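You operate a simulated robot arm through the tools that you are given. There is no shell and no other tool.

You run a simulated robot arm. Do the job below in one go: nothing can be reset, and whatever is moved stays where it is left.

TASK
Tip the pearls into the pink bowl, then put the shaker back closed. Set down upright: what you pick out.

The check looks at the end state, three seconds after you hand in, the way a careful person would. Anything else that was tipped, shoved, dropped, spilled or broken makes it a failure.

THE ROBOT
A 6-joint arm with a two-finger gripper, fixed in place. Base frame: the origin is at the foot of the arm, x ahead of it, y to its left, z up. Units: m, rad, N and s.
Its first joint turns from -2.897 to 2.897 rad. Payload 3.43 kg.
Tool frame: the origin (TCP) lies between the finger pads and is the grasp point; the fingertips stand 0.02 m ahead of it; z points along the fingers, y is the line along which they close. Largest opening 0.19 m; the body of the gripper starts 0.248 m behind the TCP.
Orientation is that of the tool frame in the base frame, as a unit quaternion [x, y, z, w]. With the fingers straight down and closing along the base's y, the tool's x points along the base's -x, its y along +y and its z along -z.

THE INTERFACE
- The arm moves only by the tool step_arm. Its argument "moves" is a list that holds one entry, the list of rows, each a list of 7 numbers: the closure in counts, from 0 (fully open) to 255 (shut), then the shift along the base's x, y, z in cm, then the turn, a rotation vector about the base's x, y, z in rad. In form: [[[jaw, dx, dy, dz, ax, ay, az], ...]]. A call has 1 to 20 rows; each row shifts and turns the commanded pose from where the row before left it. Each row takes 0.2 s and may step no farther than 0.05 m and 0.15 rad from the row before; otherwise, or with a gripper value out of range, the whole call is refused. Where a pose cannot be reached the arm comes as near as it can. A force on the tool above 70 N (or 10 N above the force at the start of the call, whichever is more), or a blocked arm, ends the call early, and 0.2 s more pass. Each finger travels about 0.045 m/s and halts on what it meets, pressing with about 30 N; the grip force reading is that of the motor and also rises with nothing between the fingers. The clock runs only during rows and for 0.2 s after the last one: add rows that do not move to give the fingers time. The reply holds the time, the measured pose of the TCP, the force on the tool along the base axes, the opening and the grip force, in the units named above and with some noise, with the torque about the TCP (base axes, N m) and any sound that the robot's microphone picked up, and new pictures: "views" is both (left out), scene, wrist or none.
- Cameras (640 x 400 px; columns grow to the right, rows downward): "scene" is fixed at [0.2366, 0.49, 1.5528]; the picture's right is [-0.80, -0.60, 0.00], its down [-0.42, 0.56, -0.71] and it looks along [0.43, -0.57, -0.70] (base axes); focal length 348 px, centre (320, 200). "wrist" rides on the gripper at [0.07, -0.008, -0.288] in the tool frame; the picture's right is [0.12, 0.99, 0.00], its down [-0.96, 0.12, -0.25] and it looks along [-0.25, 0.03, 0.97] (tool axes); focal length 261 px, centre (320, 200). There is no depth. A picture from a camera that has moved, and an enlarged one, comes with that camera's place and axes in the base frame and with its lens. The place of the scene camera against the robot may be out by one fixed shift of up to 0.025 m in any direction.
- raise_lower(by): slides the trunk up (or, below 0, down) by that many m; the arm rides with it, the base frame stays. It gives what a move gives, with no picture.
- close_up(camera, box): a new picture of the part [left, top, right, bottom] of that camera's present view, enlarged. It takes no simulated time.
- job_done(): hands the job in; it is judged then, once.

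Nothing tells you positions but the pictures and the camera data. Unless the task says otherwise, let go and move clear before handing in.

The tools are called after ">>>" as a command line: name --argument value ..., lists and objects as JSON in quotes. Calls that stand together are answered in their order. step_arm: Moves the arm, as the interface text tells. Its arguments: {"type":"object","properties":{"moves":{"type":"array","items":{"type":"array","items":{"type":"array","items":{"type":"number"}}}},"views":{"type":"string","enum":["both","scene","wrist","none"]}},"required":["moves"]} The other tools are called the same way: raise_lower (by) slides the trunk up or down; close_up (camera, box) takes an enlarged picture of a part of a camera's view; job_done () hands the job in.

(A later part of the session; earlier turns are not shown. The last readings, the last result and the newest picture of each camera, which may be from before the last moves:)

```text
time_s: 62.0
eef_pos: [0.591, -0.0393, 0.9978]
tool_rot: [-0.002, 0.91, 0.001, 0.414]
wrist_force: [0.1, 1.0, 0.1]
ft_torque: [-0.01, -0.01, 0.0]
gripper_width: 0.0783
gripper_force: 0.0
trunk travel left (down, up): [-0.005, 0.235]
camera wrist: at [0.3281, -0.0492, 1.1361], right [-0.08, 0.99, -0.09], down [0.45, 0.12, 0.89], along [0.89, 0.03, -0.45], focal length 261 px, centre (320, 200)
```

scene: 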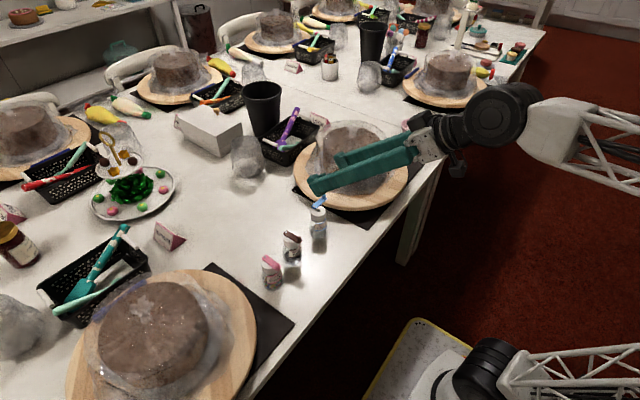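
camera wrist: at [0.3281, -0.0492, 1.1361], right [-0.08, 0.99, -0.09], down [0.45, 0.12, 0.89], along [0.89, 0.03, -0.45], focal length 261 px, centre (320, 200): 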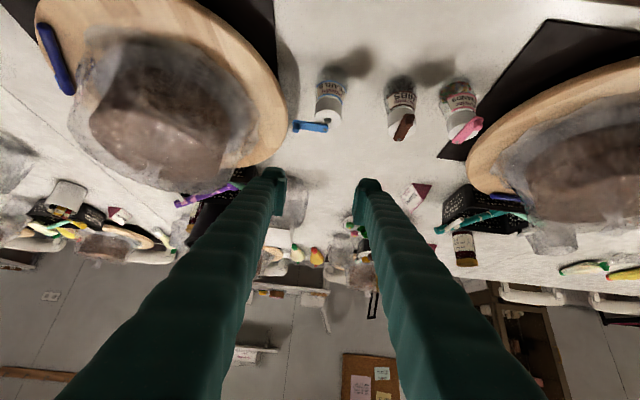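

I'm back at the grasp orientation. I'll descend behind the bottle and then move in to straddle it.

>>> step_arm --moves '[[[150, 0, 0.05, -4.4, 0, 0, 0], [150, 0, 0, -4.4, 0, 0, 0], [150, 0, 0, -4.4, 0, 0, 0], [150, 0, 0, -4.2, 0, 0, 0], [150, 1.5, 0, -1.3, 0, 0, 0], [150, 1.5, 0, -1.3, 0, 0, 0], [150, 1.4, 0, -1.3, 0, 0, 0], [150, 0, 0, 0, 0, 0, 0]]]' --views "both"

>>> close_up --camera "wrist" --box '[240, 130, 400, 230]'

>>> close_up --camera "scene" --box '[280, 180, 360, 250]'

```text
time_s: 63.8
eef_pos: [0.6365, -0.0377, 0.7856]
tool_rot: [-0.001, 0.91, 0.0, 0.414]
wrist_force: [0.0, 1.5, -0.2]
ft_torque: [-0.01, 0.01, 0.0]
gripper_width: 0.0784
gripper_force: 0.0
trunk travel left (down, up): [-0.005, 0.235]
camera wrist: at [0.3739, -0.0468, 0.9219], right [-0.08, 0.99, -0.09], down [0.45, 0.12, 0.89], along [0.89, 0.03, -0.45], focal length 261 px, centre (320, 200)
```

scene: 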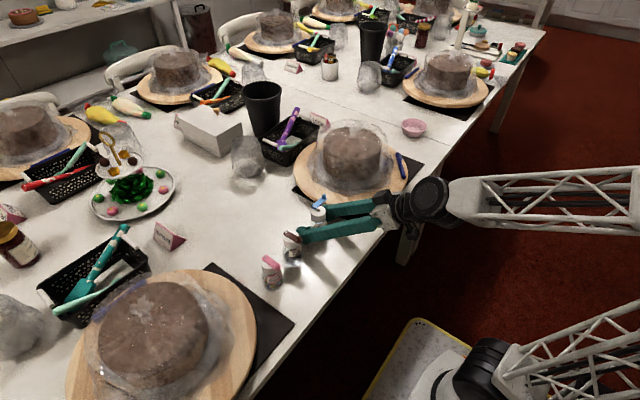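
wrist: 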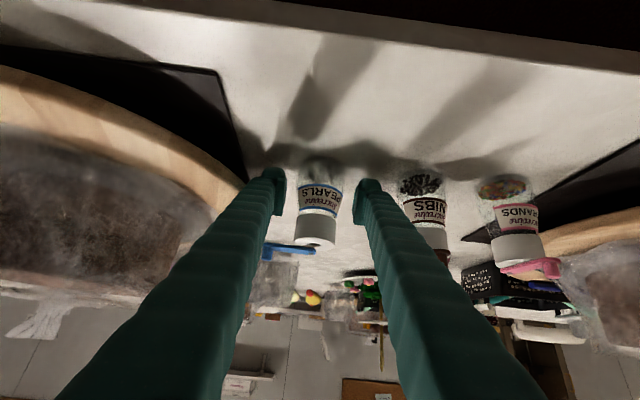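

```text
4.00 times, centred on (320, 180) of wrist
camera zoom: at [0.3739, -0.0468, 0.9219], right [-0.08, 0.99, -0.09], down [0.45, 0.12, 0.89], along [0.89, 0.03, -0.45], focal length 1043 px, centre (320, 280)
```

zoom: 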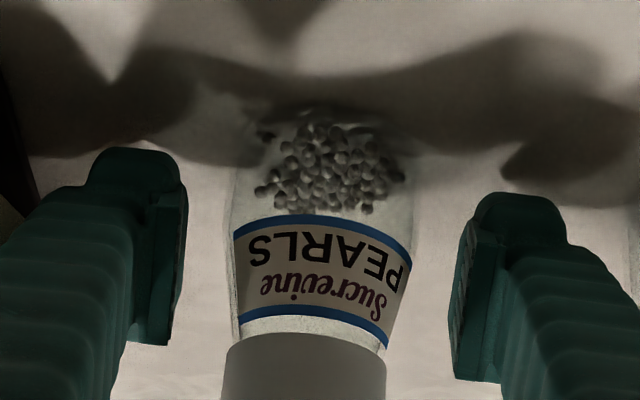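

```text
5.71 times, centred on (320, 215) of scene
camera zoom: at [0.2366, 0.49, 1.5528], right [-0.8, -0.6, 0.0], down [-0.42, 0.56, -0.71], along [0.43, -0.57, -0.7], focal length 1986 px, centre (320, 114)
```

zoom: 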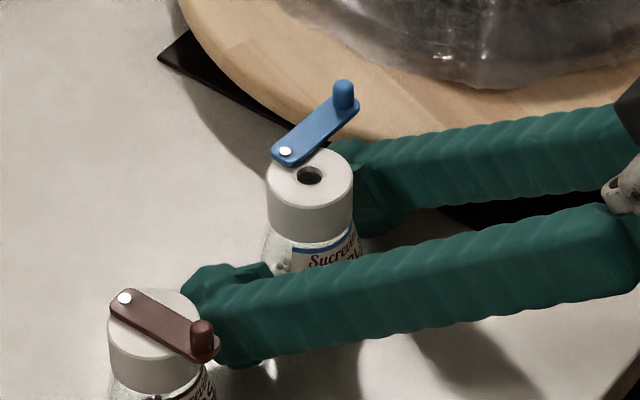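

Something about the cake beside the shaker looks different: the blue pen on its board seems to have moved. I need to look at that closely before going on.

>>> close_up --camera "scene" --box '[280, 100, 440, 230]'

>>> close_up --camera "scene" --box '[60, 20, 440, 230]'

>>> close_up --camera "scene" --box '[380, 20, 520, 150]'

```text
3.08 times, centred on (360, 165) of scene
camera zoom: at [0.2366, 0.49, 1.5528], right [-0.8, -0.6, 0.0], down [-0.42, 0.56, -0.71], along [0.43, -0.57, -0.7], focal length 1069 px, centre (197, 308)
```

zoom: 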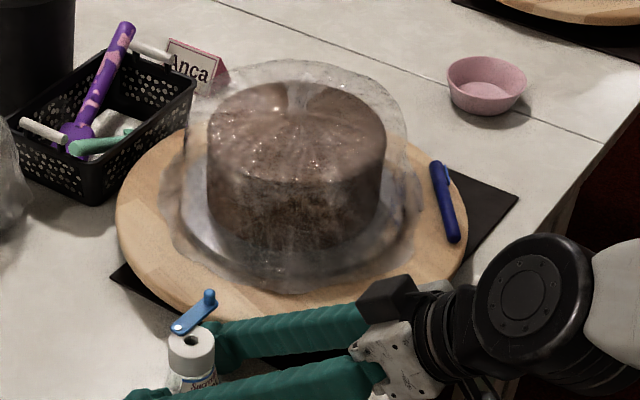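

```text
1.68 times, centred on (250, 125) of scene
camera zoom: at [0.2366, 0.49, 1.5528], right [-0.8, -0.6, 0.0], down [-0.42, 0.56, -0.71], along [0.43, -0.57, -0.7], focal length 585 px, centre (438, 326)
```

zoom: 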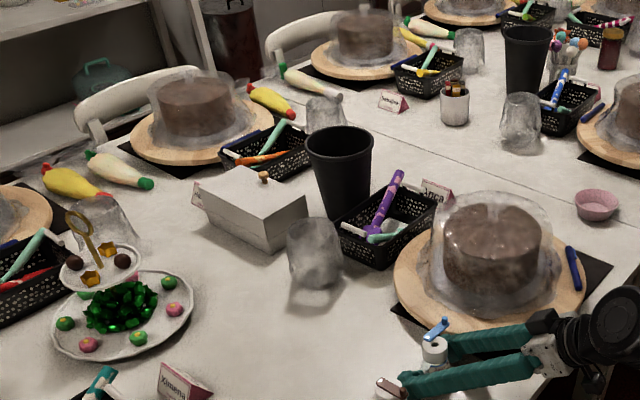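

```text
3.08 times, centred on (450, 85) of scene
camera zoom: at [0.2366, 0.49, 1.5528], right [-0.8, -0.6, 0.0], down [-0.42, 0.56, -0.71], along [0.43, -0.57, -0.7], focal length 1069 px, centre (-80, 554)
```

zoom: 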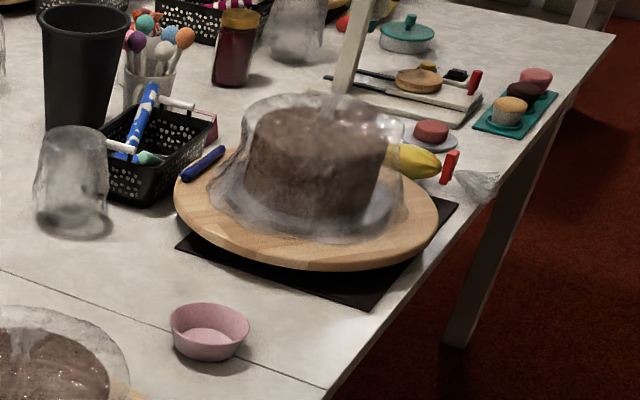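

The neighbouring cake sits on a turntable that spun in place on my return pass: the fingers must have grazed its wrap peak, which is taller than I assumed. The board's centre hasn't shifted. I'll keep well clear of it from now on by routing on the robot side, and come back to it later. For now I'll grip the shaker.

>>> step_arm --moves '[[[175, 0, 0, 0, 0, 0, 0], [180, 0, 0, 0, 0, 0, 0], [190, 0, 0, 0, 0, 0, 0], [200, 0, 0, 0, 0, 0, 0], [200, 0, 0, 0, 0, 0, 0]]]' --views "none"

>>> step_arm --moves '[[[200, 0, 0, 0.5, 0, 0, 0], [200, 0, 0, 1.5, 0, 0, 0], [200, 0, 0, 2.0, 0, 0, 0], [200, 0, 0, 0, 0, 0, 0]]]' --views "both"

>>> close_up --camera "scene" --box '[280, 170, 360, 240]'

>>> close_up --camera "wrist" --box '[240, 130, 400, 230]'

```text
time_s: 65.0
eef_pos: [0.6373, -0.0373, 0.7854]
tool_rot: [-0.001, 0.911, 0.0, 0.413]
wrist_force: [-0.7, -0.2, 0.7]
ft_torque: [0.01, -0.02, 0.04]
gripper_width: 0.0538
gripper_force: 30.1
trunk travel left (down, up): [-0.005, 0.235]
```

```text
time_s: 66.0
eef_pos: [0.6368, -0.036, 0.826]
tool_rot: [-0.001, 0.91, 0.001, 0.414]
wrist_force: [-0.9, 0.4, -2.4]
ft_torque: [0.0, -0.01, 0.02]
gripper_width: 0.0535
gripper_force: 30.0
trunk travel left (down, up): [-0.005, 0.235]
camera wrist: at [0.3731, -0.0466, 0.9629], right [-0.08, 0.99, -0.09], down [0.45, 0.12, 0.89], along [0.89, 0.03, -0.45], focal length 261 px, centre (320, 200)
```

scene: 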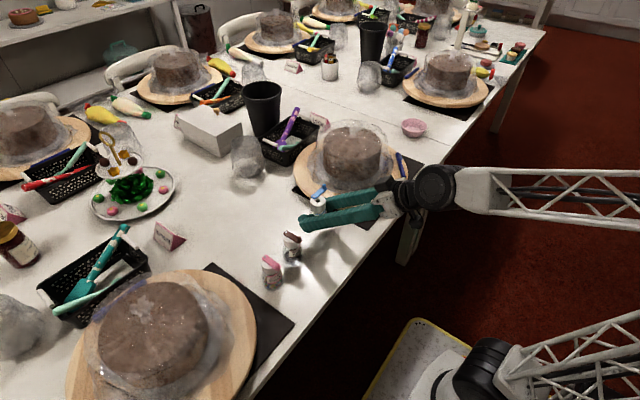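
wrist: 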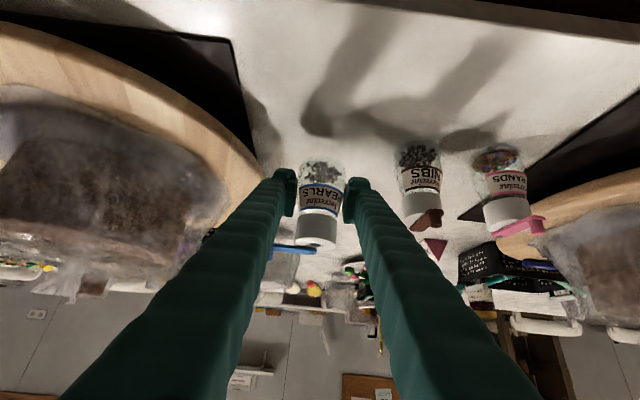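

```text
5.71 times, centred on (320, 205) of scene
camera zoom: at [0.2366, 0.49, 1.5528], right [-0.8, -0.6, 0.0], down [-0.42, 0.56, -0.71], along [0.43, -0.57, -0.7], focal length 1986 px, centre (320, 171)
```

zoom: 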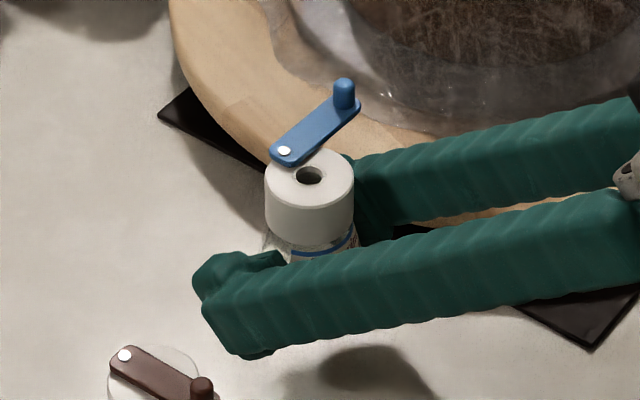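

```text
4.00 times, centred on (320, 180) of wrist
camera zoom: at [0.3731, -0.0466, 0.9629], right [-0.08, 0.99, -0.09], down [0.45, 0.12, 0.89], along [0.89, 0.03, -0.45], focal length 1043 px, centre (320, 280)
```

zoom: 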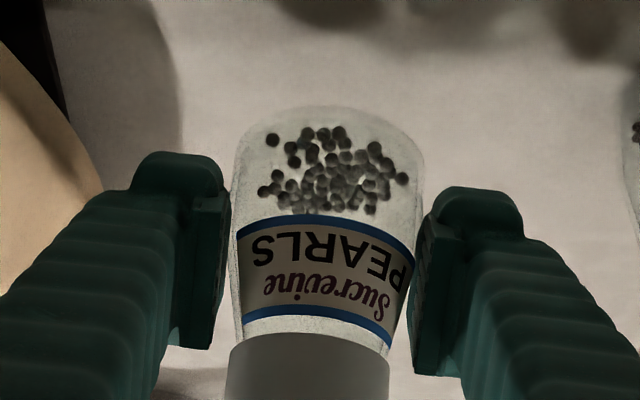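

The shaker is lifted, upright and open, and the lever is clear. I'll carry it back toward the robot side, away from the cake, at a safe height.

>>> step_arm --moves '[[[200, -1.0, 0, 3.5, 0, 0, 0], [200, -2.0, 0, 3.5, 0, 0, 0], [200, -2.5, 0, 3.5, 0, 0, 0], [200, -2.5, 0, 3.5, 0, 0, 0], [200, -2.5, 0, 3.5, 0, 0, 0], [200, -2.8, 0, 0, 0, 0, 0], [200, -2.8, 0, 0, 0, 0, 0], [200, -2.6, 0, 0, 0, 0, 0], [200, 0, 0, 0, 0, 0, 0]]]' --views "both"

```text
time_s: 68.0
eef_pos: [0.4466, -0.0355, 1.0003]
tool_rot: [-0.001, 0.91, 0.0, 0.414]
wrist_force: [0.1, -0.2, -1.6]
ft_torque: [0.0, -0.01, 0.01]
gripper_width: 0.0534
gripper_force: 29.9
trunk travel left (down, up): [-0.005, 0.235]
camera wrist: at [0.1855, -0.0451, 1.1369], right [-0.08, 0.99, -0.09], down [0.45, 0.12, 0.89], along [0.89, 0.03, -0.45], focal length 261 px, centre (320, 200)
```

scene: 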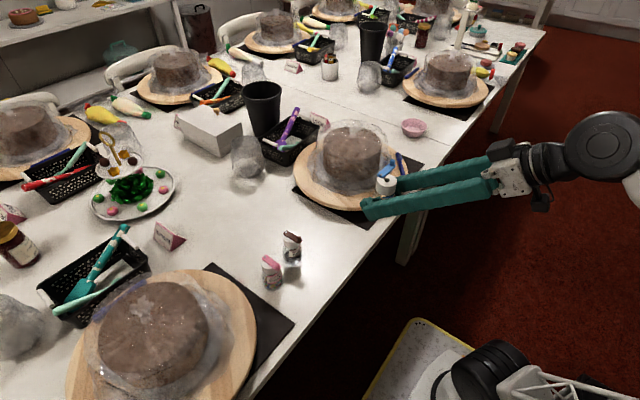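
wrist: 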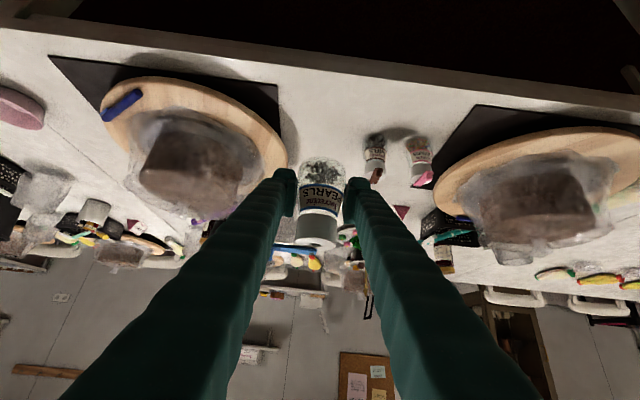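

It's upright and clear. I'll swing along the robot side of the table to -y, then in toward the bowl with the tool pointing radially.

>>> step_arm --moves '[[[200, 0, -3.0, 0, 0, 0, -0.0615], [200, 0, -3.95, 0, 0, 0, -0.0615], [200, 0, -3.95, 0, 0, 0, -0.0615], [200, 0, -3.95, 0, 0, 0, -0.0615], [200, 0, -3.95, 0, 0, 0, -0.0615], [200, 0, -3.95, 0, 0, 0, -0.0615], [200, 0, -3.95, 0, 0, 0, -0.0615], [200, 0, -3.95, 0, 0, 0, -0.0615], [200, 0, -3.95, 0, 0, 0, -0.0615], [200, 0, -3.95, 0, 0, 0, -0.0615], [200, 0, -3.95, 0, 0, 0, -0.0615], [200, 0, -3.95, 0, 0, 0, -0.0615], [200, 0, -3.95, 0, 0, 0, -0.062], [200, 0, 0, 0, 0, 0, 0]]]' --views "both"

```text
time_s: 69.0
eef_pos: [0.4656, -0.08, 1.0204]
tool_rot: [0.0, 0.902, -0.018, 0.431]
wrist_force: [0.8, -0.8, -1.5]
ft_torque: [-0.02, 0.03, 0.0]
gripper_width: 0.0539
gripper_force: 30.2
trunk travel left (down, up): [-0.005, 0.235]
stopped in row 4: the arm was blocked; the commanded pose is now the measured one
camera wrist: at [0.1981, -0.0813, 1.1459], right [-0.06, 0.99, -0.12], down [0.41, 0.14, 0.9], along [0.91, 0.0, -0.42], focal length 261 px, centre (320, 200)
```

scene: 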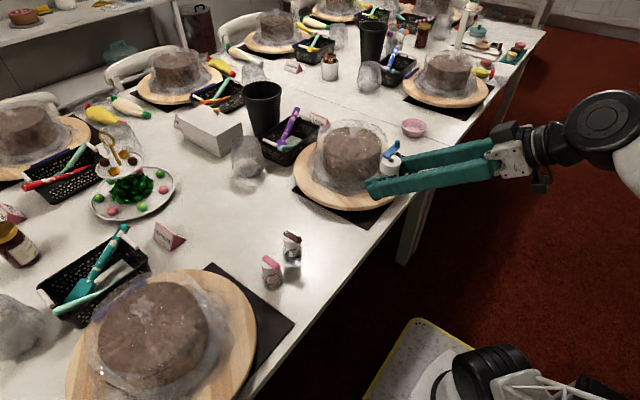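
wrist: 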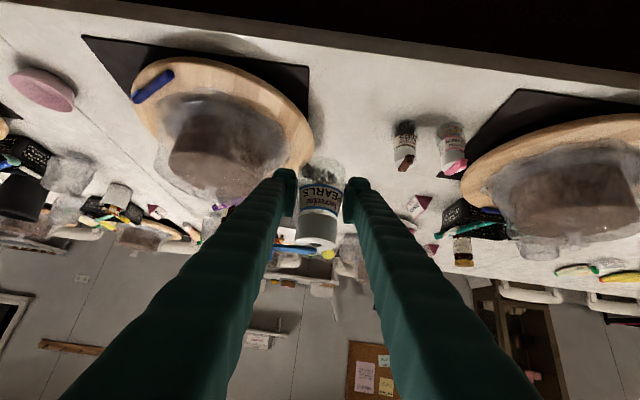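

The arm ran out of room that close to its base: a joint limit, with no contact and the bottle still upright. I'll straighten up and take a slightly wider path, still clear of the cake and a bit higher.

>>> step_arm --moves '[[[200, 2.72, -1.0, 0.5, 0.0178, 0.0182, -0.0675], [200, 2.72, -1.0, 0.5, 0.0178, 0.0182, -0.0675], [200, 0, 0, 0, 0, 0, 0]]]' --views "wrist"

```text
time_s: 69.8
eef_pos: [0.5201, -0.1032, 1.027]
tool_rot: [0.073, 0.908, -0.03, 0.412]
wrist_force: [1.1, 0.1, -1.8]
ft_torque: [-0.03, -0.01, 0.0]
gripper_width: 0.0538
gripper_force: 30.1
trunk travel left (down, up): [-0.005, 0.235]
camera wrist: at [0.2596, -0.0718, 1.164], right [0.08, 0.99, -0.09], down [0.46, 0.04, 0.89], along [0.88, -0.11, -0.46], focal length 261 px, centre (320, 200)
```

wrist: 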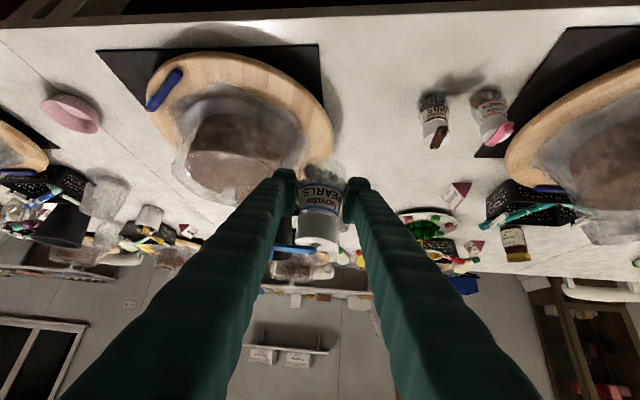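

It's straight again. I'll continue around the cake on the robot side.

>>> step_arm --moves '[[[200, 0, -3.33, 0.3, 0, 0, -0.05], [200, 0, -3.33, 0.3, 0, 0, -0.05], [200, -0.5, -3.33, 0.3, 0, 0, -0.05], [200, -1.0, -3.67, 0.3, 0, 0, -0.05], [200, -1.0, -3.67, 0, 0, 0, -0.05], [200, -1.0, -3.67, 0, 0, 0, -0.05], [200, 0, 0, 0, 0, 0, 0]]]' --views "both"

```text
time_s: 70.9
eef_pos: [0.5321, -0.145, 1.0546]
tool_rot: [0.073, 0.901, -0.04, 0.426]
wrist_force: [0.5, 0.2, -2.6]
ft_torque: [0.0, 0.03, 0.01]
gripper_width: 0.0536
gripper_force: 29.7
trunk travel left (down, up): [-0.005, 0.235]
stopped in row 5: the arm was blocked; the commanded pose is now the measured one
camera wrist: at [0.2678, -0.1086, 1.1835], right [0.09, 0.99, -0.1], down [0.43, 0.05, 0.9], along [0.9, -0.12, -0.43], focal length 261 px, centre (320, 200)
```

scene: 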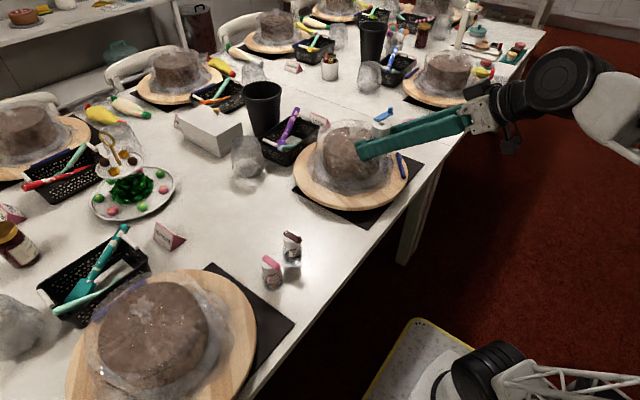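
wrist: 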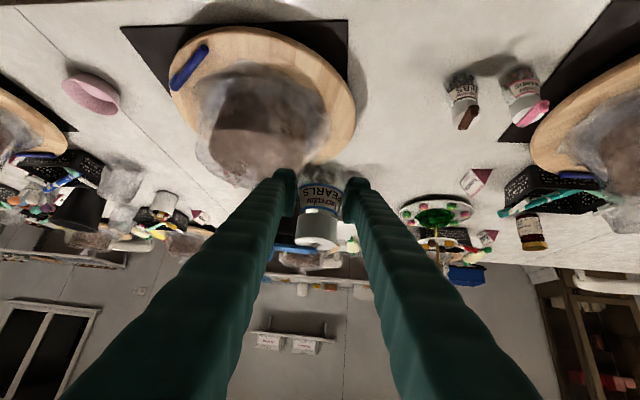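

The bottle is still upright (about 2° tilt). These stops look like the arm lagging near its base singularity, so I'll take slower, smaller steps at a higher altitude that clears the cake wrap.

>>> step_arm --moves '[[[200, 0.4, -1.2, 0.21, 0, 0, -0.015], [200, 0.4, -2.0, 0.21, 0, 0, -0.03], [200, 0.4, -2.36, 0.21, 0, 0, -0.03], [200, 0.4, -2.36, 0.21, 0, 0, -0.03], [200, 0.4, -2.36, 0.21, 0, 0, -0.03], [200, 0.4, -2.36, 0.21, 0, 0, -0.03], [200, 0.4, -2.36, 0.21, 0, 0, -0.03], [200, 0, 0, 0, 0, 0, 0]]]' --views "both"

```text
time_s: 72.1
eef_pos: [0.5516, -0.1452, 1.1027]
tool_rot: [0.052, 0.887, -0.047, 0.456]
wrist_force: [0.6, 0.5, -2.7]
ft_torque: [-0.02, 0.03, -0.02]
gripper_width: 0.0538
gripper_force: 29.7
trunk travel left (down, up): [-0.005, 0.235]
stopped in row 5: the arm was blocked; the commanded pose is now the measured one
camera wrist: at [0.279, -0.112, 1.2124], right [0.07, 0.99, -0.13], down [0.37, 0.1, 0.92], along [0.93, -0.11, -0.36], focal length 261 px, centre (320, 200)
```

scene: 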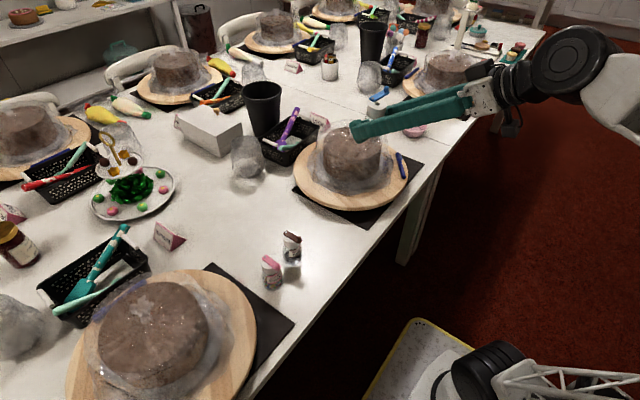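
wrist: 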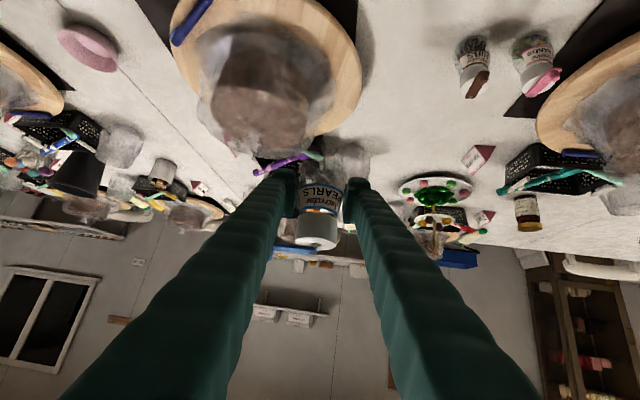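

The arm drifted up instead of sideways, so this inner path isn't workable. The bottle is only about 6° off vertical and nothing spilled. I'll move back outward to the corridor that worked in the dry run, but higher, and straighten the bottle.

>>> step_arm --moves '[[[200, 1.95, 0, -1.0, 0.0174, 0.0307, -0.022], [200, 1.95, 0, -1.0, 0.0174, 0.0307, -0.022], [200, 1.95, 0, -1.0, 0.0174, 0.0307, -0.022], [200, 0, 0, 0, 0, 0, 0], [200, 0, 0, 0, 0, 0, 0]]]' --views "both"

>>> close_up --camera "scene" --box '[280, 60, 440, 230]'

```text
time_s: 73.3
eef_pos: [0.6122, -0.1501, 1.0716]
tool_rot: [0.095, 0.906, -0.043, 0.41]
wrist_force: [-0.2, -0.3, -1.8]
ft_torque: [0.0, -0.03, -0.01]
gripper_width: 0.0538
gripper_force: 30.2
trunk travel left (down, up): [-0.005, 0.235]
camera wrist: at [0.3536, -0.1042, 1.2078], right [0.13, 0.99, -0.09], down [0.46, 0.02, 0.89], along [0.88, -0.16, -0.46], focal length 261 px, centre (320, 200)
```

scene: 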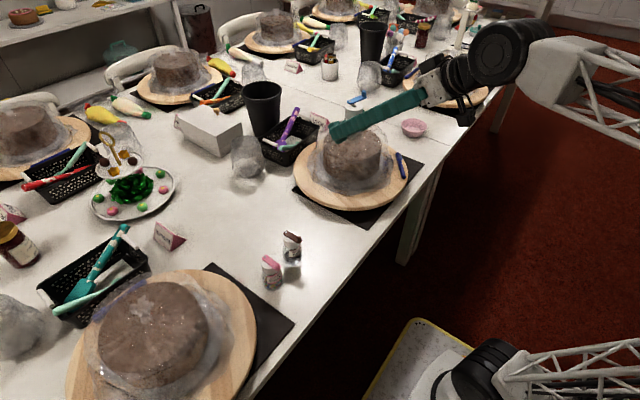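
wrist: 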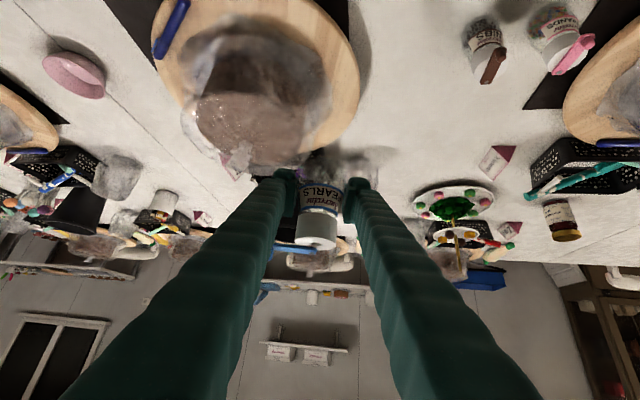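

```text
2.35 times, centred on (360, 145) of scene
camera zoom: at [0.2366, 0.49, 1.5528], right [-0.8, -0.6, 0.0], down [-0.42, 0.56, -0.71], along [0.43, -0.57, -0.7], focal length 818 px, centre (226, 329)
```

zoom: 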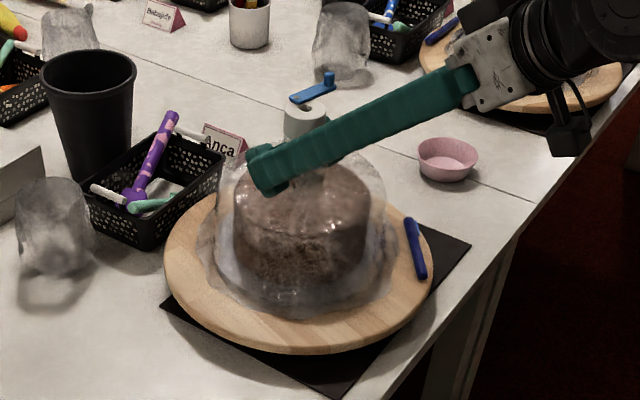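

The corridor works here, and the bottle is level with its bottom about 5 cm above the cake wrap. I'll continue toward -y.

>>> step_arm --moves '[[[200, 0.05, -2.5, 0.2, 0, 0, -0.03], [200, 0.05, -3.5, 0.2, 0, 0, -0.044], [200, 0.05, -3.5, 0.2, 0, 0, -0.044], [200, 0.05, -3.5, 0.2, 0, 0, -0.044], [200, 0.05, -3.5, 0.0, 0, 0, -0.044], [200, 0.05, -3.5, -0.3, 0, 0, -0.044], [200, 0.05, -3.5, -0.6, 0, 0, -0.044], [200, 0.05, -3.5, -0.8, 0, 0, -0.044], [200, 0.05, -3.5, -0.9, 0, 0, -0.044], [200, 0, 0, 0, 0, 0, 0]]]' --views "both"

```text
time_s: 75.5
eef_pos: [0.6145, -0.4542, 1.053]
tool_rot: [0.266, 0.871, -0.12, 0.394]
wrist_force: [-0.6, 0.2, -2.1]
ft_torque: [0.0, 0.0, -0.06]
gripper_width: 0.0535
gripper_force: 30.1
trunk travel left (down, up): [-0.005, 0.235]
camera wrist: at [0.3925, -0.3159, 1.1903], right [0.49, 0.87, -0.09], down [0.44, -0.16, 0.89], along [0.75, -0.47, -0.46], focal length 261 px, centre (320, 200)
```

scene: 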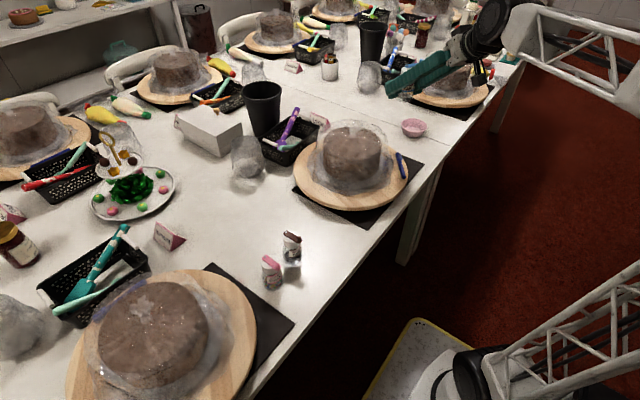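
wrist: 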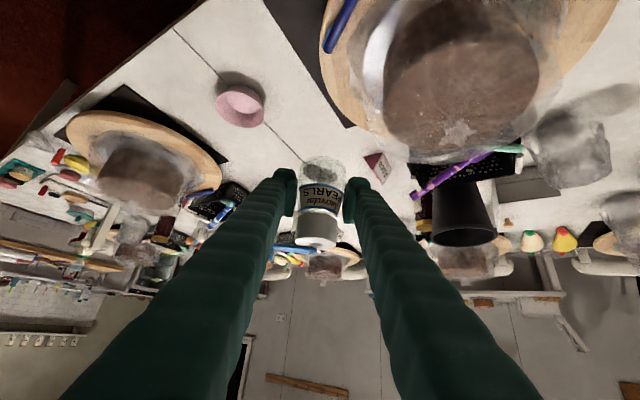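

It passed the cake without touching it. I'll now descend toward the bowl.

>>> step_arm --moves '[[[200, 0.381, -2.92, -1.6, 0, 0, -0.023], [200, 0.381, -2.92, -1.6, 0, 0, -0.023], [200, 0.381, -2.92, -1.6, 0, 0, -0.023], [200, 0.381, -2.92, -1.6, 0, 0, -0.023], [200, 0.381, -2.92, -1.6, 0, 0, -0.023], [200, 0.381, -2.92, -1.6, 0, 0, -0.023], [200, 0.381, -2.92, -1.6, 0, 0, -0.023], [200, 0.381, -2.92, -1.6, 0, 0, -0.023], [200, 0.381, -2.92, -1.6, 0, 0, -0.023], [200, 0, 0, 0, 0, 0, 0], [200, 0, 0, 0, 0, 0, 0]]]' --views "both"

>>> close_up --camera "scene" --box '[370, 40, 500, 150]'

>>> close_up --camera "wrist" --box '[230, 40, 410, 240]'

```text
time_s: 77.9
eef_pos: [0.6495, -0.7208, 0.9085]
tool_rot: [0.355, 0.839, -0.161, 0.379]
wrist_force: [0.8, 0.3, -2.5]
ft_torque: [-0.01, -0.02, -0.01]
gripper_width: 0.0536
gripper_force: 30.3
trunk travel left (down, up): [-0.005, 0.235]
camera wrist: at [0.4607, -0.5394, 1.0458], right [0.66, 0.75, -0.09], down [0.4, -0.24, 0.89], along [0.64, -0.62, -0.46], focal length 261 px, centre (320, 200)
```

scene: 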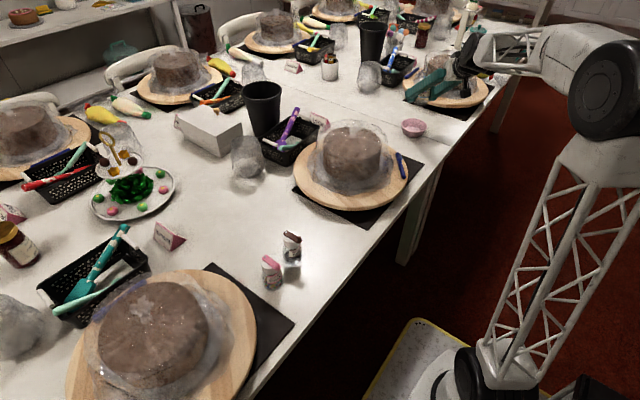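
wrist: 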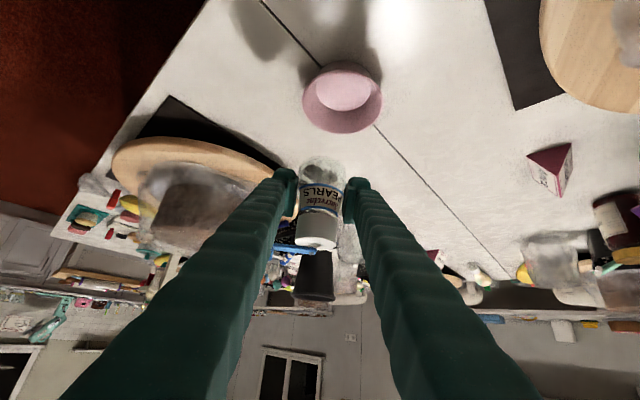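

```text
3.64 times, centred on (435, 95) of scene
camera zoom: at [0.2366, 0.49, 1.5528], right [-0.8, -0.6, 0.0], down [-0.42, 0.56, -0.71], along [0.43, -0.57, -0.7], focal length 1264 px, centre (-98, 582)
```

zoom: 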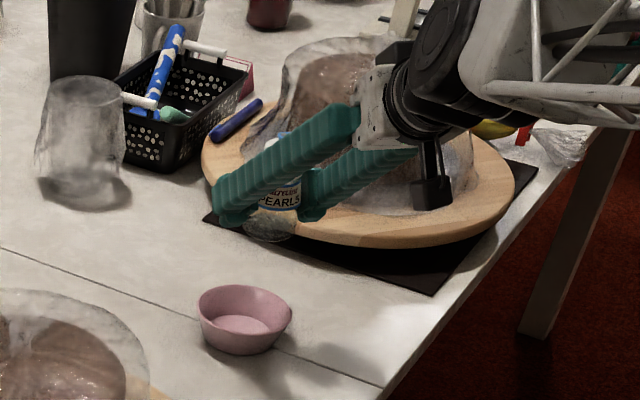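

```text
2.00 times, centred on (320, 140) of wrist
camera zoom: at [0.4607, -0.5394, 1.0458], right [0.66, 0.75, -0.09], down [0.4, -0.24, 0.89], along [0.64, -0.62, -0.46], focal length 521 px, centre (320, 320)
```

zoom: 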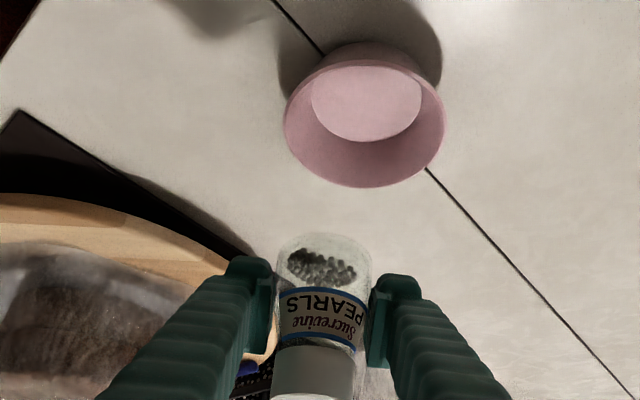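

The shaker is upright above the bowl, whose centre I put at about (0.643, -0.694). I'll fine-adjust the position and roll it partway (to about 60° tilt), keeping the mouth over the bowl.

>>> step_arm --moves '[[[200, -0.23, 0.38, -1.7, 0, 0, 0], [200, -0.23, 0.38, -1.65, 0, 0, 0], [200, 0.448, 0.395, -0.367, 0.07586, -0.07812, -0.09537], [200, 0.478, 0.346, -0.303, 0.07586, -0.07812, -0.09537], [200, 0.499, 0.29, -0.241, 0.07586, -0.07812, -0.09537], [200, 0.508, 0.227, -0.182, 0.07586, -0.07812, -0.09537], [200, 0.508, 0.16, -0.127, 0.07586, -0.07812, -0.09537], [200, 0.497, 0.09, -0.078, 0.07586, -0.07812, -0.09537], [200, 0.474, 0.017, -0.037, 0.07586, -0.07812, -0.09537], [200, 0.443, -0.056, -0.002, 0.07586, -0.07812, -0.09537], [200, 0.402, -0.127, 0.024, 0.07586, -0.07812, -0.09537], [200, 0.353, -0.196, 0.042, 0.07586, -0.07812, -0.09537], [200, 0, 0, 0, 0, 0, 0]]]' --views "both"

>>> close_up --camera "scene" --box '[370, 70, 480, 160]'

>>> close_up --camera "wrist" --box '[200, 80, 440, 300]'

```text
time_s: 80.7
eef_pos: [0.6926, -0.6988, 0.862]
tool_rot: [0.821, 0.393, 0.132, 0.391]
wrist_force: [0.2, -0.3, -2.6]
ft_torque: [-0.01, 0.01, 0.01]
gripper_width: 0.0535
gripper_force: 30.1
trunk travel left (down, up): [-0.005, 0.235]
camera wrist: at [0.5822, -0.4881, 1.0398], right [0.62, -0.29, 0.73], down [-0.7, -0.63, 0.34], along [0.37, -0.72, -0.59], focal length 261 px, centre (320, 200)
```

scene: 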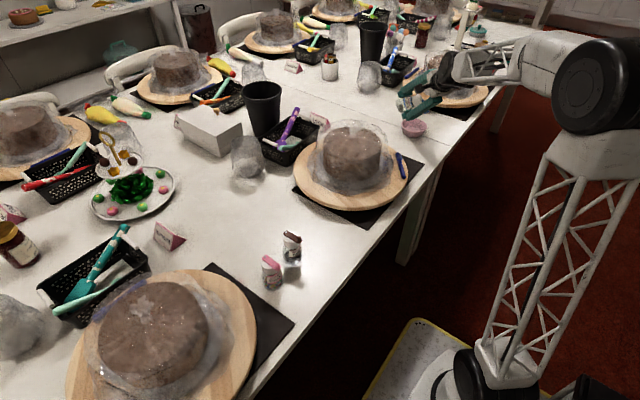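
wrist: 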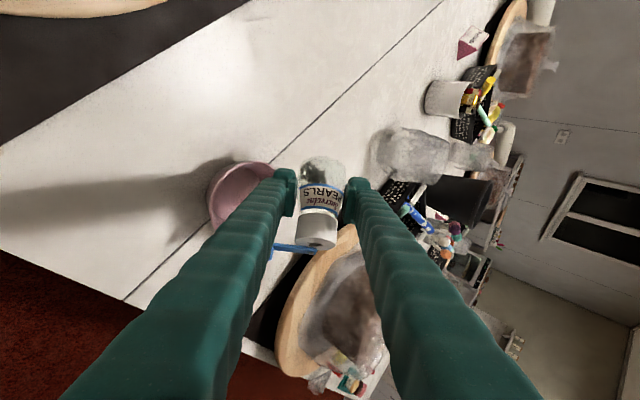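

```text
4.44 times, centred on (425, 115) of scene
camera zoom: at [0.2366, 0.49, 1.5528], right [-0.8, -0.6, 0.0], down [-0.42, 0.56, -0.71], along [0.43, -0.57, -0.7], focal length 1545 px, centre (-147, 578)
```

zoom: 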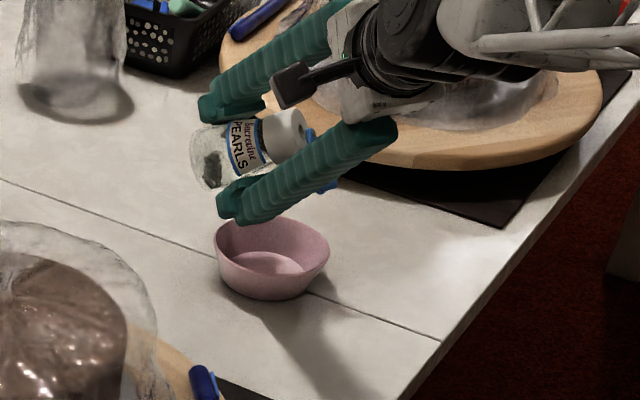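

```text
1.82 times, centred on (320, 190) of wrist
camera zoom: at [0.5822, -0.4881, 1.0398], right [0.62, -0.29, 0.73], down [-0.7, -0.63, 0.34], along [0.37, -0.72, -0.59], focal length 474 px, centre (320, 218)
```

zoom: 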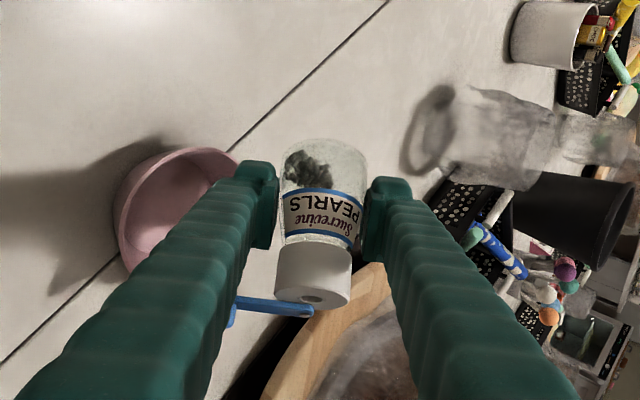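

It's rolled to 60° with the mouth over the bowl, the lever hanging clear below and nothing touching. I'll complete the roll to about 95° tilt, where pearls may begin to trickle.

>>> step_arm --moves '[[[200, 0.296, -0.262, -0.051, 0.07586, -0.07812, -0.09537], [200, 0.233, -0.321, -0.051, 0.07586, -0.07812, -0.09537], [200, 0.166, -0.373, -0.063, 0.07586, -0.07812, -0.09537], [200, 0.094, -0.418, -0.083, 0.07586, -0.07812, -0.09537], [200, 0.021, -0.454, -0.111, 0.07586, -0.07812, -0.09537], [200, -0.053, -0.481, -0.148, 0.07586, -0.07812, -0.09537], [200, -0.125, -0.497, -0.192, 0.07586, -0.07812, -0.09537], [200, 0, 0, 0, 0, 0, 0]]]' --views "both"

>>> close_up --camera "scene" --box '[370, 70, 480, 160]'

>>> close_up --camera "wrist" --box '[200, 120, 440, 340]'

```text
time_s: 82.5
eef_pos: [0.6971, -0.7281, 0.8538]
tool_rot: [0.909, -0.054, 0.307, 0.278]
wrist_force: [-0.8, 0.1, -3.3]
ft_torque: [0.0, -0.01, -0.02]
gripper_width: 0.0536
gripper_force: 29.9
trunk travel left (down, up): [-0.005, 0.235]
camera wrist: at [0.6048, -0.5602, 1.0813], right [-0.17, -0.82, 0.54], down [-0.94, -0.03, -0.35], along [0.3, -0.57, -0.77], focal length 261 px, centre (320, 200)
```

scene: 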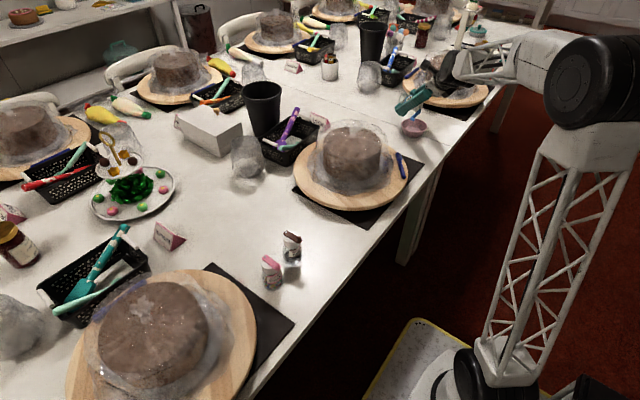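
wrist: 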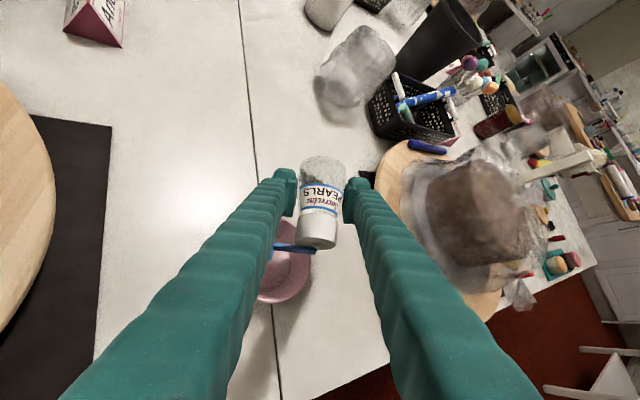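

```text
4.44 times, centred on (425, 115) of scene
camera zoom: at [0.2366, 0.49, 1.5528], right [-0.8, -0.6, 0.0], down [-0.42, 0.56, -0.71], along [0.43, -0.57, -0.7], focal length 1545 px, centre (-147, 578)
```

zoom: 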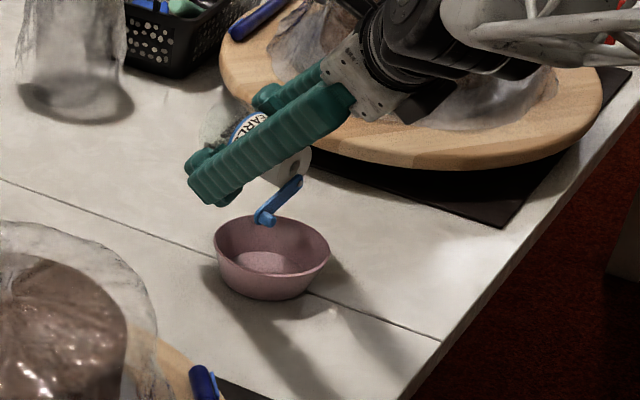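

```text
1.82 times, centred on (320, 230) of wrist
camera zoom: at [0.6048, -0.5602, 1.0813], right [-0.17, -0.82, 0.54], down [-0.94, -0.03, -0.35], along [0.3, -0.57, -0.77], focal length 474 px, centre (320, 146)
```

zoom: 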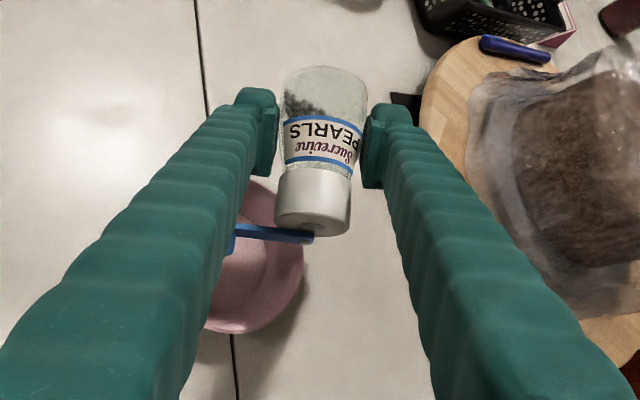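

It's at 90° tilt, and the camera confirms the mouth is over the bowl (about 18 mm toward -y of centre). I'll recentre slightly, finish the roll and begin pitching to start the flow.

>>> step_arm --moves '[[[200, -0.045, -0.154, -0.243, 0.07586, -0.07812, -0.09537], [200, -0.112, -0.15, -0.299, 0.07586, -0.07812, -0.09537], [200, -0.046, 0.047, 0.34, -0.0473, -0.046, 0], [200, -0.046, 0.047, 0.34, -0.0473, -0.046, 0], [200, -0.046, 0.047, 0.34, -0.0473, -0.046, 0], [200, 0, 0, 0, 0, 0, 0], [200, 0, 0, 0, 0, 0, 0], [200, 0, 0, 0, 0, 0, 0]]]' --views "both"

>>> close_up --camera "scene" --box '[370, 70, 480, 160]'

>>> close_up --camera "wrist" --box '[200, 120, 440, 340]'

```text
time_s: 84.3
eef_pos: [0.701, -0.7266, 0.8562]
tool_rot: [0.872, -0.177, 0.381, 0.251]
wrist_force: [0.1, -0.1, -1.7]
ft_torque: [-0.01, -0.03, 0.02]
gripper_width: 0.0537
gripper_force: 29.7
out of reach, approached as far as the arm can: row 4, 5
trunk travel left (down, up): [-0.005, 0.235]
camera wrist: at [0.5848, -0.5636, 1.0743], right [-0.42, -0.82, 0.39], down [-0.82, 0.16, -0.54], along [0.38, -0.55, -0.74], focal length 261 px, centre (320, 200)
```

scene: 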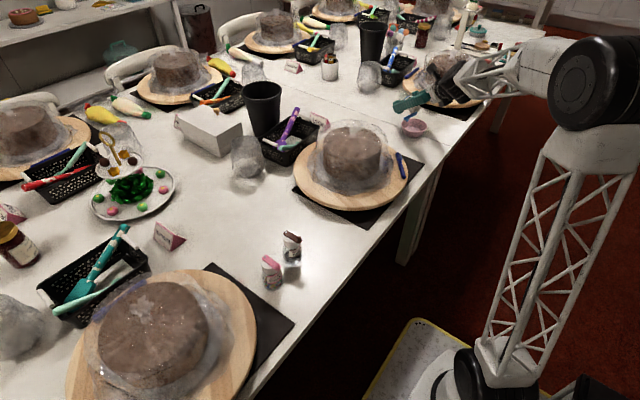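
wrist: 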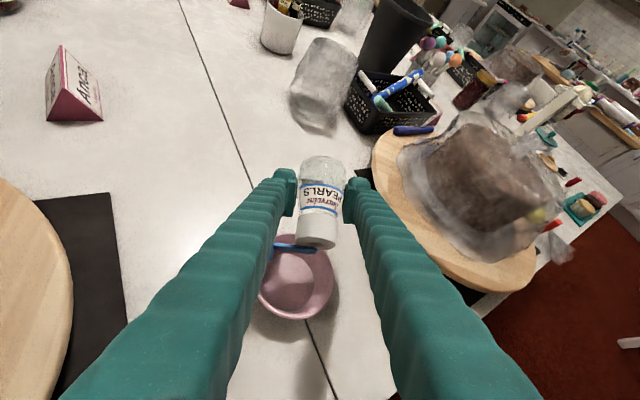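

```text
4.44 times, centred on (425, 115) of scene
camera zoom: at [0.2366, 0.49, 1.5528], right [-0.8, -0.6, 0.0], down [-0.42, 0.56, -0.71], along [0.43, -0.57, -0.7], focal length 1545 px, centre (-147, 578)
```

zoom: 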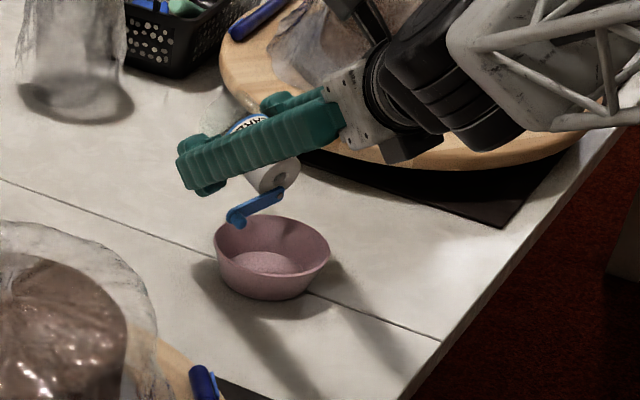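

```text
1.82 times, centred on (320, 230) of wrist
camera zoom: at [0.5848, -0.5636, 1.0743], right [-0.42, -0.82, 0.39], down [-0.82, 0.16, -0.54], along [0.38, -0.55, -0.74], focal length 474 px, centre (320, 146)
```

zoom: 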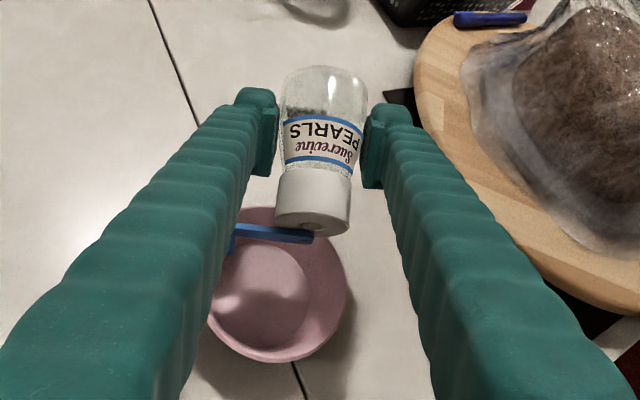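

The tool axis is close to lining up with the forearm, which is a wrist singularity and explains the reach messages. The tilt is 100° with the mouth centred over the bowl and no flow yet. I'll yaw the tool about 13° around the mouth to pass beside the singularity.

>>> step_arm --moves '[[[200, 0.15, 0.383, 0, 0, 0, 0.0767], [200, 0.15, 0.383, 0, 0, 0, 0.0767], [200, 0.15, 0.383, 0, 0, 0, 0.0767], [200, 0, 0, 0, 0, 0, 0]]]' --views "wrist"

>>> close_up --camera "wrist" --box '[200, 120, 440, 340]'

>>> close_up --camera "scene" --box '[370, 70, 480, 160]'

```text
time_s: 85.3
eef_pos: [0.7054, -0.7145, 0.8559]
tool_rot: [0.887, -0.076, 0.406, 0.205]
wrist_force: [1.0, -0.2, -1.1]
ft_torque: [-0.02, 0.01, 0.01]
gripper_width: 0.0536
gripper_force: 30.3
trunk travel left (down, up): [-0.005, 0.235]
camera wrist: at [0.5556, -0.5831, 1.0747], right [-0.22, -0.89, 0.39], down [-0.84, -0.03, -0.54], along [0.5, -0.45, -0.74], focal length 261 px, centre (320, 200)
```

wrist: 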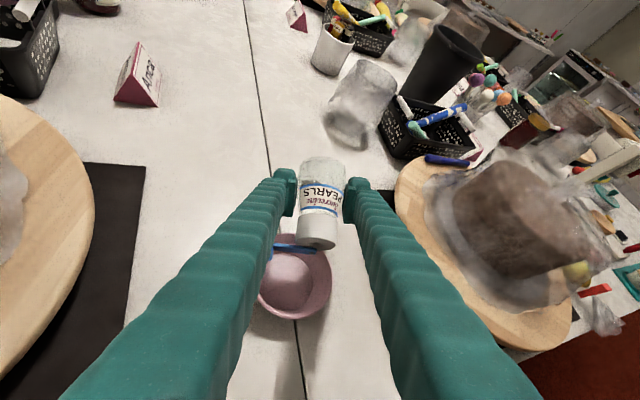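

```text
1.82 times, centred on (320, 230) of wrist
camera zoom: at [0.5556, -0.5831, 1.0747], right [-0.22, -0.89, 0.39], down [-0.84, -0.03, -0.54], along [0.5, -0.45, -0.74], focal length 474 px, centre (320, 146)
```

zoom: 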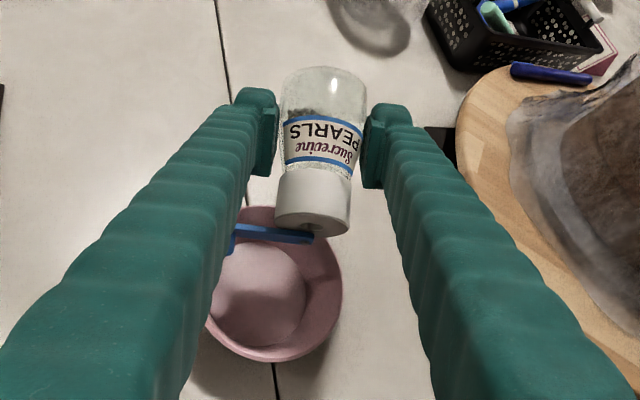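

```text
4.44 times, centred on (425, 115) of scene
camera zoom: at [0.2366, 0.49, 1.5528], right [-0.8, -0.6, 0.0], down [-0.42, 0.56, -0.71], along [0.43, -0.57, -0.7], focal length 1545 px, centre (-147, 578)
```

zoom: 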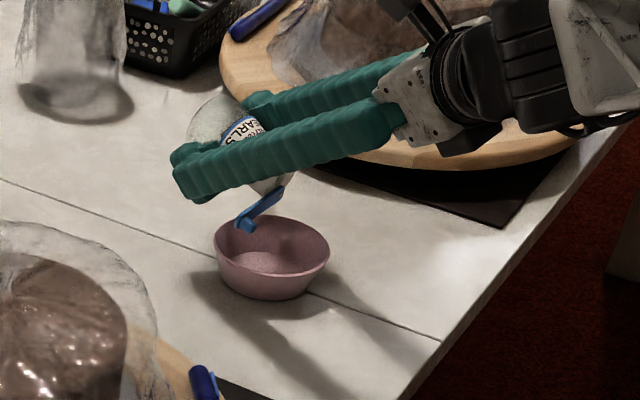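

The reach is fine here, with the mouth at (0.653, -0.700) over the bowl. I'll start pitching slowly to pour.

>>> step_arm --moves '[[[200, -0.055, 0.035, 0.265, -0.02626, -0.04255, 0], [200, -0.055, 0.035, 0.265, -0.02626, -0.04255, 0], [200, -0.073, 0.045, 0.245, -0.02626, -0.04255, 0], [200, -0.073, 0.045, 0.245, -0.02626, -0.04255, 0], [200, 0, 0, 0, 0, 0, 0]]]' --views "wrist"

>>> close_up --camera "wrist" --box '[200, 120, 440, 340]'

>>> close_up --camera "scene" --box '[370, 70, 480, 160]'

```text
time_s: 86.5
eef_pos: [0.7015, -0.7132, 0.8673]
tool_rot: [0.837, -0.071, 0.485, 0.243]
wrist_force: [-0.8, 0.0, -1.8]
ft_torque: [-0.04, -0.03, -0.01]
gripper_width: 0.0536
gripper_force: 29.4
trunk travel left (down, up): [-0.005, 0.235]
camera wrist: at [0.5193, -0.5606, 1.0425], right [-0.29, -0.85, 0.44], down [-0.73, -0.09, -0.67], along [0.61, -0.52, -0.6], focal length 261 px, centre (320, 200)
```

wrist: 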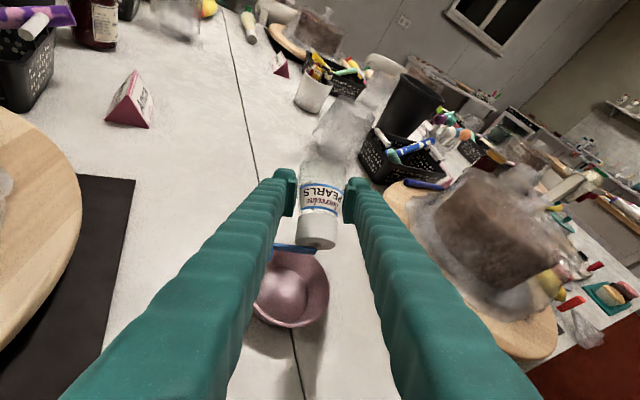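

```text
1.82 times, centred on (320, 230) of wrist
camera zoom: at [0.5193, -0.5606, 1.0425], right [-0.29, -0.85, 0.44], down [-0.73, -0.09, -0.67], along [0.61, -0.52, -0.6], focal length 474 px, centre (320, 146)
```

zoom: 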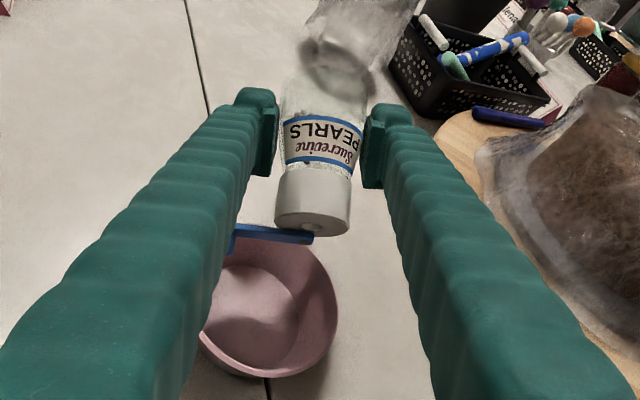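

```text
4.44 times, centred on (425, 115) of scene
camera zoom: at [0.2366, 0.49, 1.5528], right [-0.8, -0.6, 0.0], down [-0.42, 0.56, -0.71], along [0.43, -0.57, -0.7], focal length 1545 px, centre (-147, 578)
```

zoom: 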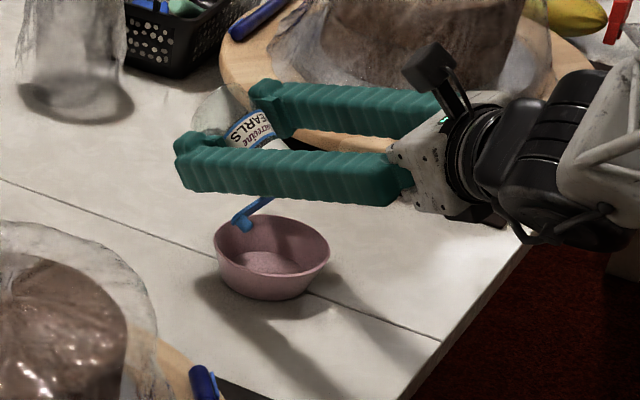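

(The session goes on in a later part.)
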